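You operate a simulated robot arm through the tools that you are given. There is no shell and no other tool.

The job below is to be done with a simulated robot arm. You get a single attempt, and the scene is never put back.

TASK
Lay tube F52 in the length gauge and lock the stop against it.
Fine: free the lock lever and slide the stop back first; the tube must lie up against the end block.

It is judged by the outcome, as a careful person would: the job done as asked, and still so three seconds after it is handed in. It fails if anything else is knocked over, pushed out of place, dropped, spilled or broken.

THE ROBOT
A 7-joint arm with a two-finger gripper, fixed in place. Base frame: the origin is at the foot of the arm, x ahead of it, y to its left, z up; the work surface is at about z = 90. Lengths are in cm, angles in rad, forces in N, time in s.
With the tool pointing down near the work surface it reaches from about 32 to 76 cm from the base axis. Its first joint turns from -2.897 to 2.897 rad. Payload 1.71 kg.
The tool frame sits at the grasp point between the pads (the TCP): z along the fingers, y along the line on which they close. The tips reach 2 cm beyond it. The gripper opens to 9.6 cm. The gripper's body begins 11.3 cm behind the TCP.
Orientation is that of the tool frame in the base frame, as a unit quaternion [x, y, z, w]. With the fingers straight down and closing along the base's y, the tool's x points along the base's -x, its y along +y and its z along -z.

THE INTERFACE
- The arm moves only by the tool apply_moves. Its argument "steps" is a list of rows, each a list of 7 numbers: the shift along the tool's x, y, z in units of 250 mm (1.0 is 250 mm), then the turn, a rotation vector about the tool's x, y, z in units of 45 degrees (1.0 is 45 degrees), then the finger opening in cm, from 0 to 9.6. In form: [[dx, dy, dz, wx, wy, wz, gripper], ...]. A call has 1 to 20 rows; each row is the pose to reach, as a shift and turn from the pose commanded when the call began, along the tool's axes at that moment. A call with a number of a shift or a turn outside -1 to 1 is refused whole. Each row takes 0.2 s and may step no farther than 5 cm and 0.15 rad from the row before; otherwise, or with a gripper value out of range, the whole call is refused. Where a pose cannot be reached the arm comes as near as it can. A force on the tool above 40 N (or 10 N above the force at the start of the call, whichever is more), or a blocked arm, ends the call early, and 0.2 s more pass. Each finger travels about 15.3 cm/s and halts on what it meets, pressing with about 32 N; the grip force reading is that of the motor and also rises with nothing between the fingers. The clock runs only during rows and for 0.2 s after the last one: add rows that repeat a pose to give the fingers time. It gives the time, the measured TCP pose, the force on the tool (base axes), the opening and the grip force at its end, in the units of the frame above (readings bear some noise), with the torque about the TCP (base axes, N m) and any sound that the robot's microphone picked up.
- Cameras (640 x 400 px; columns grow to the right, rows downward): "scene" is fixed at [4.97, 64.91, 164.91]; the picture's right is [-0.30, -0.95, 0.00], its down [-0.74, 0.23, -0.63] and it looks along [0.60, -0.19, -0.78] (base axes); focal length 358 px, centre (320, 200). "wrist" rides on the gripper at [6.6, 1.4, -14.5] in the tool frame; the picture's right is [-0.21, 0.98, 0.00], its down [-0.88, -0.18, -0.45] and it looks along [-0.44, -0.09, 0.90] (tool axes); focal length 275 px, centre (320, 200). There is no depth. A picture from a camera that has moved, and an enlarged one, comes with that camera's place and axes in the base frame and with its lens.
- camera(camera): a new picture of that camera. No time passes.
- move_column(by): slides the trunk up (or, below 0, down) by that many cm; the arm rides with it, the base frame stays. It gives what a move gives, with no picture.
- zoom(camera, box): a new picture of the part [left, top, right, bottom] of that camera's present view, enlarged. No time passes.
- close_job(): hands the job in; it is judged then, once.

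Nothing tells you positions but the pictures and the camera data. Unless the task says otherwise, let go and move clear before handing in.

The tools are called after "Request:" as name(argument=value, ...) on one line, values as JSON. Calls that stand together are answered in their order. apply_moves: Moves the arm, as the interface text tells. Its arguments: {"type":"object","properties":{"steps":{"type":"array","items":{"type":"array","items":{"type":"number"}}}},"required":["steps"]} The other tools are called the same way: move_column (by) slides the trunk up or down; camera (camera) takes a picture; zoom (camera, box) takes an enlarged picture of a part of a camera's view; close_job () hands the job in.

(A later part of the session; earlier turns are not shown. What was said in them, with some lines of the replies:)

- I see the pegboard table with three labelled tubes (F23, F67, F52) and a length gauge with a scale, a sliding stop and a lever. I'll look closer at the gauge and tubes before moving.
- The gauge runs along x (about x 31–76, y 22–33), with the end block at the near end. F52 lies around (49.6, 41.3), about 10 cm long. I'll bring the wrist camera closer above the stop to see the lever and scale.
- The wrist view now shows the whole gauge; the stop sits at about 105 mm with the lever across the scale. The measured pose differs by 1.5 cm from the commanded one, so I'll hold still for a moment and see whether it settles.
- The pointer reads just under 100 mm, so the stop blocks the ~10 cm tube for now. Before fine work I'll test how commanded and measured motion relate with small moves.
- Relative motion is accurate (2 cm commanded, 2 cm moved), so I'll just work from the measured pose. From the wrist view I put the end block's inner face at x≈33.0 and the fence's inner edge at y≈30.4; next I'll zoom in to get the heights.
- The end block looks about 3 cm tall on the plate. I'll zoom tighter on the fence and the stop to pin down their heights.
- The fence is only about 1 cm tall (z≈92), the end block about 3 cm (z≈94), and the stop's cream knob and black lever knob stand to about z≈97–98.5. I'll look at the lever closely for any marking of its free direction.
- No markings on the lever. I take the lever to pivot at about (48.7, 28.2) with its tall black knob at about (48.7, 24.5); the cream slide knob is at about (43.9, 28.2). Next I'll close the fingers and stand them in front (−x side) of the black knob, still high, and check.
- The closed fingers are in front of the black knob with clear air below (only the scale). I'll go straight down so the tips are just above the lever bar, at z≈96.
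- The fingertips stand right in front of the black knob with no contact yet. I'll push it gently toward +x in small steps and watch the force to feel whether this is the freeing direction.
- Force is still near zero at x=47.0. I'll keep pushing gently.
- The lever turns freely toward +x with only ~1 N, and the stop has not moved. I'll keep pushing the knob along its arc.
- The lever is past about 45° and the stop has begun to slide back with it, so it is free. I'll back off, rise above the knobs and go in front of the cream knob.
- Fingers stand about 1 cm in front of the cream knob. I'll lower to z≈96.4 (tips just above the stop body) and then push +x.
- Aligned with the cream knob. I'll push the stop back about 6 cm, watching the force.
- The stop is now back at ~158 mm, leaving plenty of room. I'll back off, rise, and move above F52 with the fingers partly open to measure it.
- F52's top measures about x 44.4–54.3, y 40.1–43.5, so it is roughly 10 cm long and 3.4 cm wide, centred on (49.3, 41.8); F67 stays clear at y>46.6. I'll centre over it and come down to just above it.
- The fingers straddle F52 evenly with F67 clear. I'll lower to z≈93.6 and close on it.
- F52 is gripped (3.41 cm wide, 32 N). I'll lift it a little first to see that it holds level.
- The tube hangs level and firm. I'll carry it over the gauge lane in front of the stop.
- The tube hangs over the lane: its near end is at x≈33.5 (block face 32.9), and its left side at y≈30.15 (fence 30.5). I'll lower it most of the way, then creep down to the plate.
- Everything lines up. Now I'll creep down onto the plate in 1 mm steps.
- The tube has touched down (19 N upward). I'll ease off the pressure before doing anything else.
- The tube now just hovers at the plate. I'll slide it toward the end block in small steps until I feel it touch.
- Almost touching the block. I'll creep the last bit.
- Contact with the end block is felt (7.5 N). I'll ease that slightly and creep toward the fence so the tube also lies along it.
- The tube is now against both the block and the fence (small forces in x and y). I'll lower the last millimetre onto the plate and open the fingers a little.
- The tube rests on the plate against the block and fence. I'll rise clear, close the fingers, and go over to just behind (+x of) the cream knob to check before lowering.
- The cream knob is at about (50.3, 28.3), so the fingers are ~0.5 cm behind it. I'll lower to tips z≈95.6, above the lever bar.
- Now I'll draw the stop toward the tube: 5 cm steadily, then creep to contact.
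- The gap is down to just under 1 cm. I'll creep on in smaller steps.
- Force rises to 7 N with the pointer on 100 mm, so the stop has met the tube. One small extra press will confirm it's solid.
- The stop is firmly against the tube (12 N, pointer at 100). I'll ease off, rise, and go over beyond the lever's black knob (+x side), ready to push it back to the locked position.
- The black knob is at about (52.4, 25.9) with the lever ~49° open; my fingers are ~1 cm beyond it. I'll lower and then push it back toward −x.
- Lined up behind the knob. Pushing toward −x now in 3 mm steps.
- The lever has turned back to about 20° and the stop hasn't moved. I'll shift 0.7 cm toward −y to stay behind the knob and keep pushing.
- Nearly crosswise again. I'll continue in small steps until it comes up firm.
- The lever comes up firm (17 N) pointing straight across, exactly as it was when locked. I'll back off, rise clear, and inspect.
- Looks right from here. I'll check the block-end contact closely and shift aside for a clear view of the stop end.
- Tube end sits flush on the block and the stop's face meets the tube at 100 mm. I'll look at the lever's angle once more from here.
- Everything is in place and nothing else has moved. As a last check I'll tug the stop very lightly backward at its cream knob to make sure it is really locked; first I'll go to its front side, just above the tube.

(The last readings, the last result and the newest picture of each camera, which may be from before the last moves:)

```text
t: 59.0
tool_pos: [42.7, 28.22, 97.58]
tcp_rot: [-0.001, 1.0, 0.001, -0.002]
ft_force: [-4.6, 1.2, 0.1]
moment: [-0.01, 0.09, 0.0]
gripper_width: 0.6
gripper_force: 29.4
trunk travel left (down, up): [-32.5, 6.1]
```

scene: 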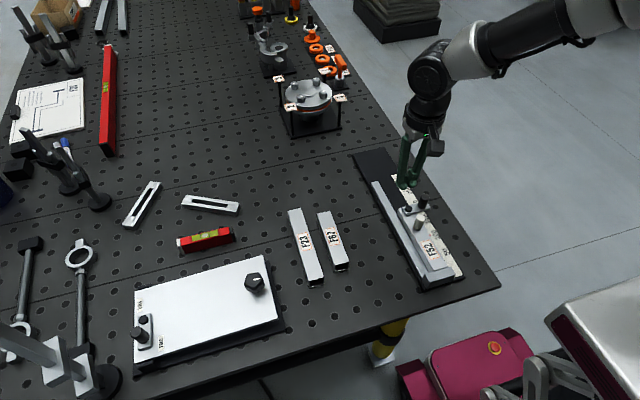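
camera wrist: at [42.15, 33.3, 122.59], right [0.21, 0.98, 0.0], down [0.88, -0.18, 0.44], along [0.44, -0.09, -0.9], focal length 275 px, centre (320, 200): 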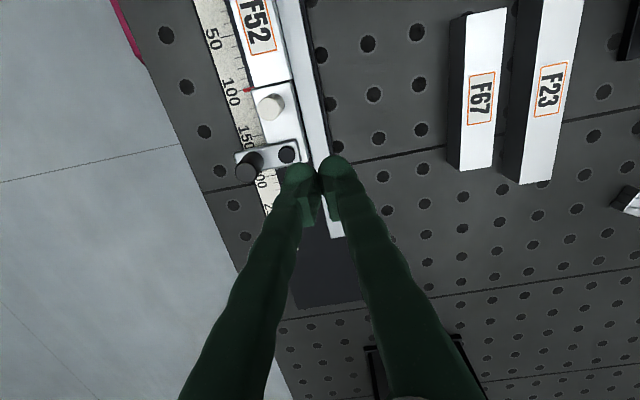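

The stop resists at 4.6 N where it slid freely at about 1 N before, so it is locked. I'll back off and rise clear, then do a final check.

Request:
apply_moves(steps=[[0.01, 0, 0, 0, 0, 0, 0], [0.02, 0, 0, 0, 0, 0, 0], [0.02, 0, -0.1, 0, 0, 0, 0], [0.02, 0, -0.24, 0, 0, 0, 0], [0.0, 0, -0.4, 0, 0, 0, 0], [-0.1, 0.05, -0.44, 0, 0, 0, 0], [-0.2, 0.1, -0.44, 0, 0, 0, 0], [-0.27, 0.15, -0.44, 0, 0, 0, 0], [-0.27, 0.15, -0.44, 0, 0, 0, 0]])

Request:
camera(camera="wrist")

Request:
zoom(camera="wrist", box=[215, 40, 325, 170])

Request:
zoom(camera="scene", box=[390, 180, 480, 290])

```text
t: 61.0
tool_pos: [49.56, 31.89, 108.73]
tcp_rot: [0.0, 1.0, 0.001, 0.0]
ft_force: [-0.6, 0.8, -0.3]
moment: [0.0, 0.0, -0.03]
gripper_width: 0.0
gripper_force: 29.0
trunk travel left (down, up): [-32.5, 6.1]
```

```text
taken
camera wrist: at [42.89, 33.34, 123.14], right [0.21, 0.98, 0.0], down [0.88, -0.19, 0.44], along [0.44, -0.09, -0.9], focal length 275 px, centre (320, 200)
```

wrist: 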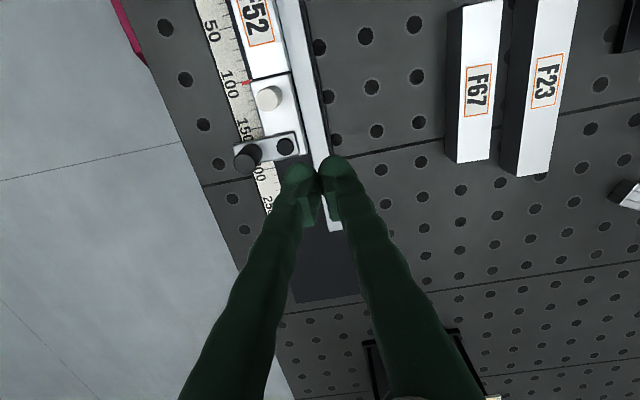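

```text
3.08 times, centred on (270, 105) of wrist
camera zoom: at [42.89, 33.34, 123.14], right [0.21, 0.98, 0.0], down [0.88, -0.19, 0.44], along [0.44, -0.09, -0.9], focal length 847 px, centre (474, 492)
```

zoom: 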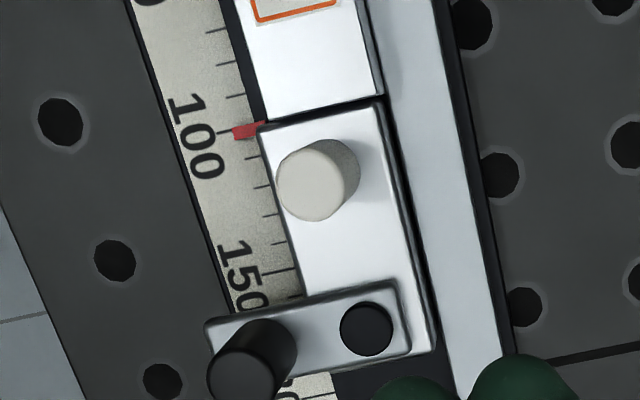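

```text
3.64 times, centred on (435, 235) of scene
camera zoom: at [4.97, 64.91, 164.91], right [-0.3, -0.95, 0.0], down [-0.74, 0.23, -0.63], along [0.6, -0.19, -0.78], focal length 1302 px, centre (-98, 73)
```

zoom: 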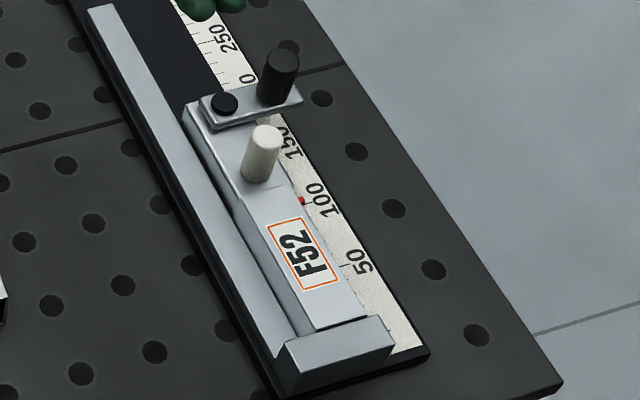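

The stop, lever and tube look unchanged. I'll take one tighter look at the tube/stop joint before handing in.

Request:
zoom(camera="wrist", box=[235, 55, 305, 105])

Request:
zoom(camera="scene", box=[410, 215, 450, 250])

```text
8.00 times, centred on (270, 80) of wrist
camera zoom: at [42.89, 33.34, 123.14], right [0.21, 0.98, 0.0], down [0.88, -0.19, 0.44], along [0.44, -0.09, -0.9], focal length 2202 px, centre (720, 1160)
```

zoom: 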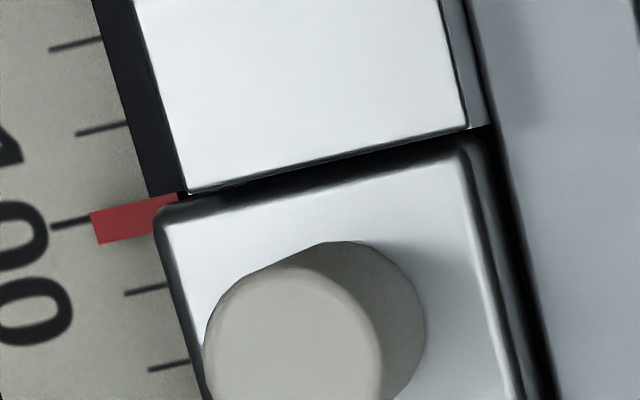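

```text
11.43 times, centred on (430, 232) of scene
camera zoom: at [4.97, 64.91, 164.91], right [-0.3, -0.95, 0.0], down [-0.74, 0.23, -0.63], along [0.6, -0.19, -0.78], focal length 4091 px, centre (-937, -171)
```

zoom: 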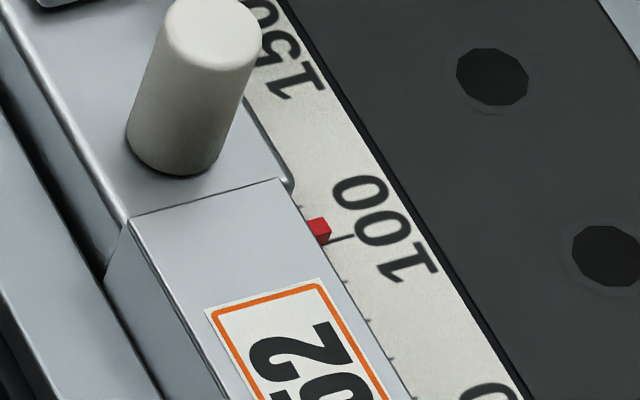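

F52 lies in the gauge, flush against the end block and along the fence. The stop is against its other end with the pointer at 100 mm, and the lever is across and locked. The arm is clear and the other objects are where they were, so I'm handing in.

Request:
close_job()

```text
The job is handed in.
```

Tube F52 is in the length gauge, flat on the plate and touching the end block. The stop is locked against its far end, with the pointer at 100 mm.

- **Stop:** I freed the lever and slid the stop back to about 158 mm before laying the tube. Then I drew the stop up until it pressed on the tube with about 12 N.
- **Lock check:** The lever is back straight across, as it was at the start. A light backward tug on the stop held at 4.6 N, where it slid at about 1 N when free.
- **Surroundings:** The pictures taken before I handed in show the other two tubes and the rest of the table unmoved. The arm is raised and touching nothing.

I handed the job in and have no verdict back.
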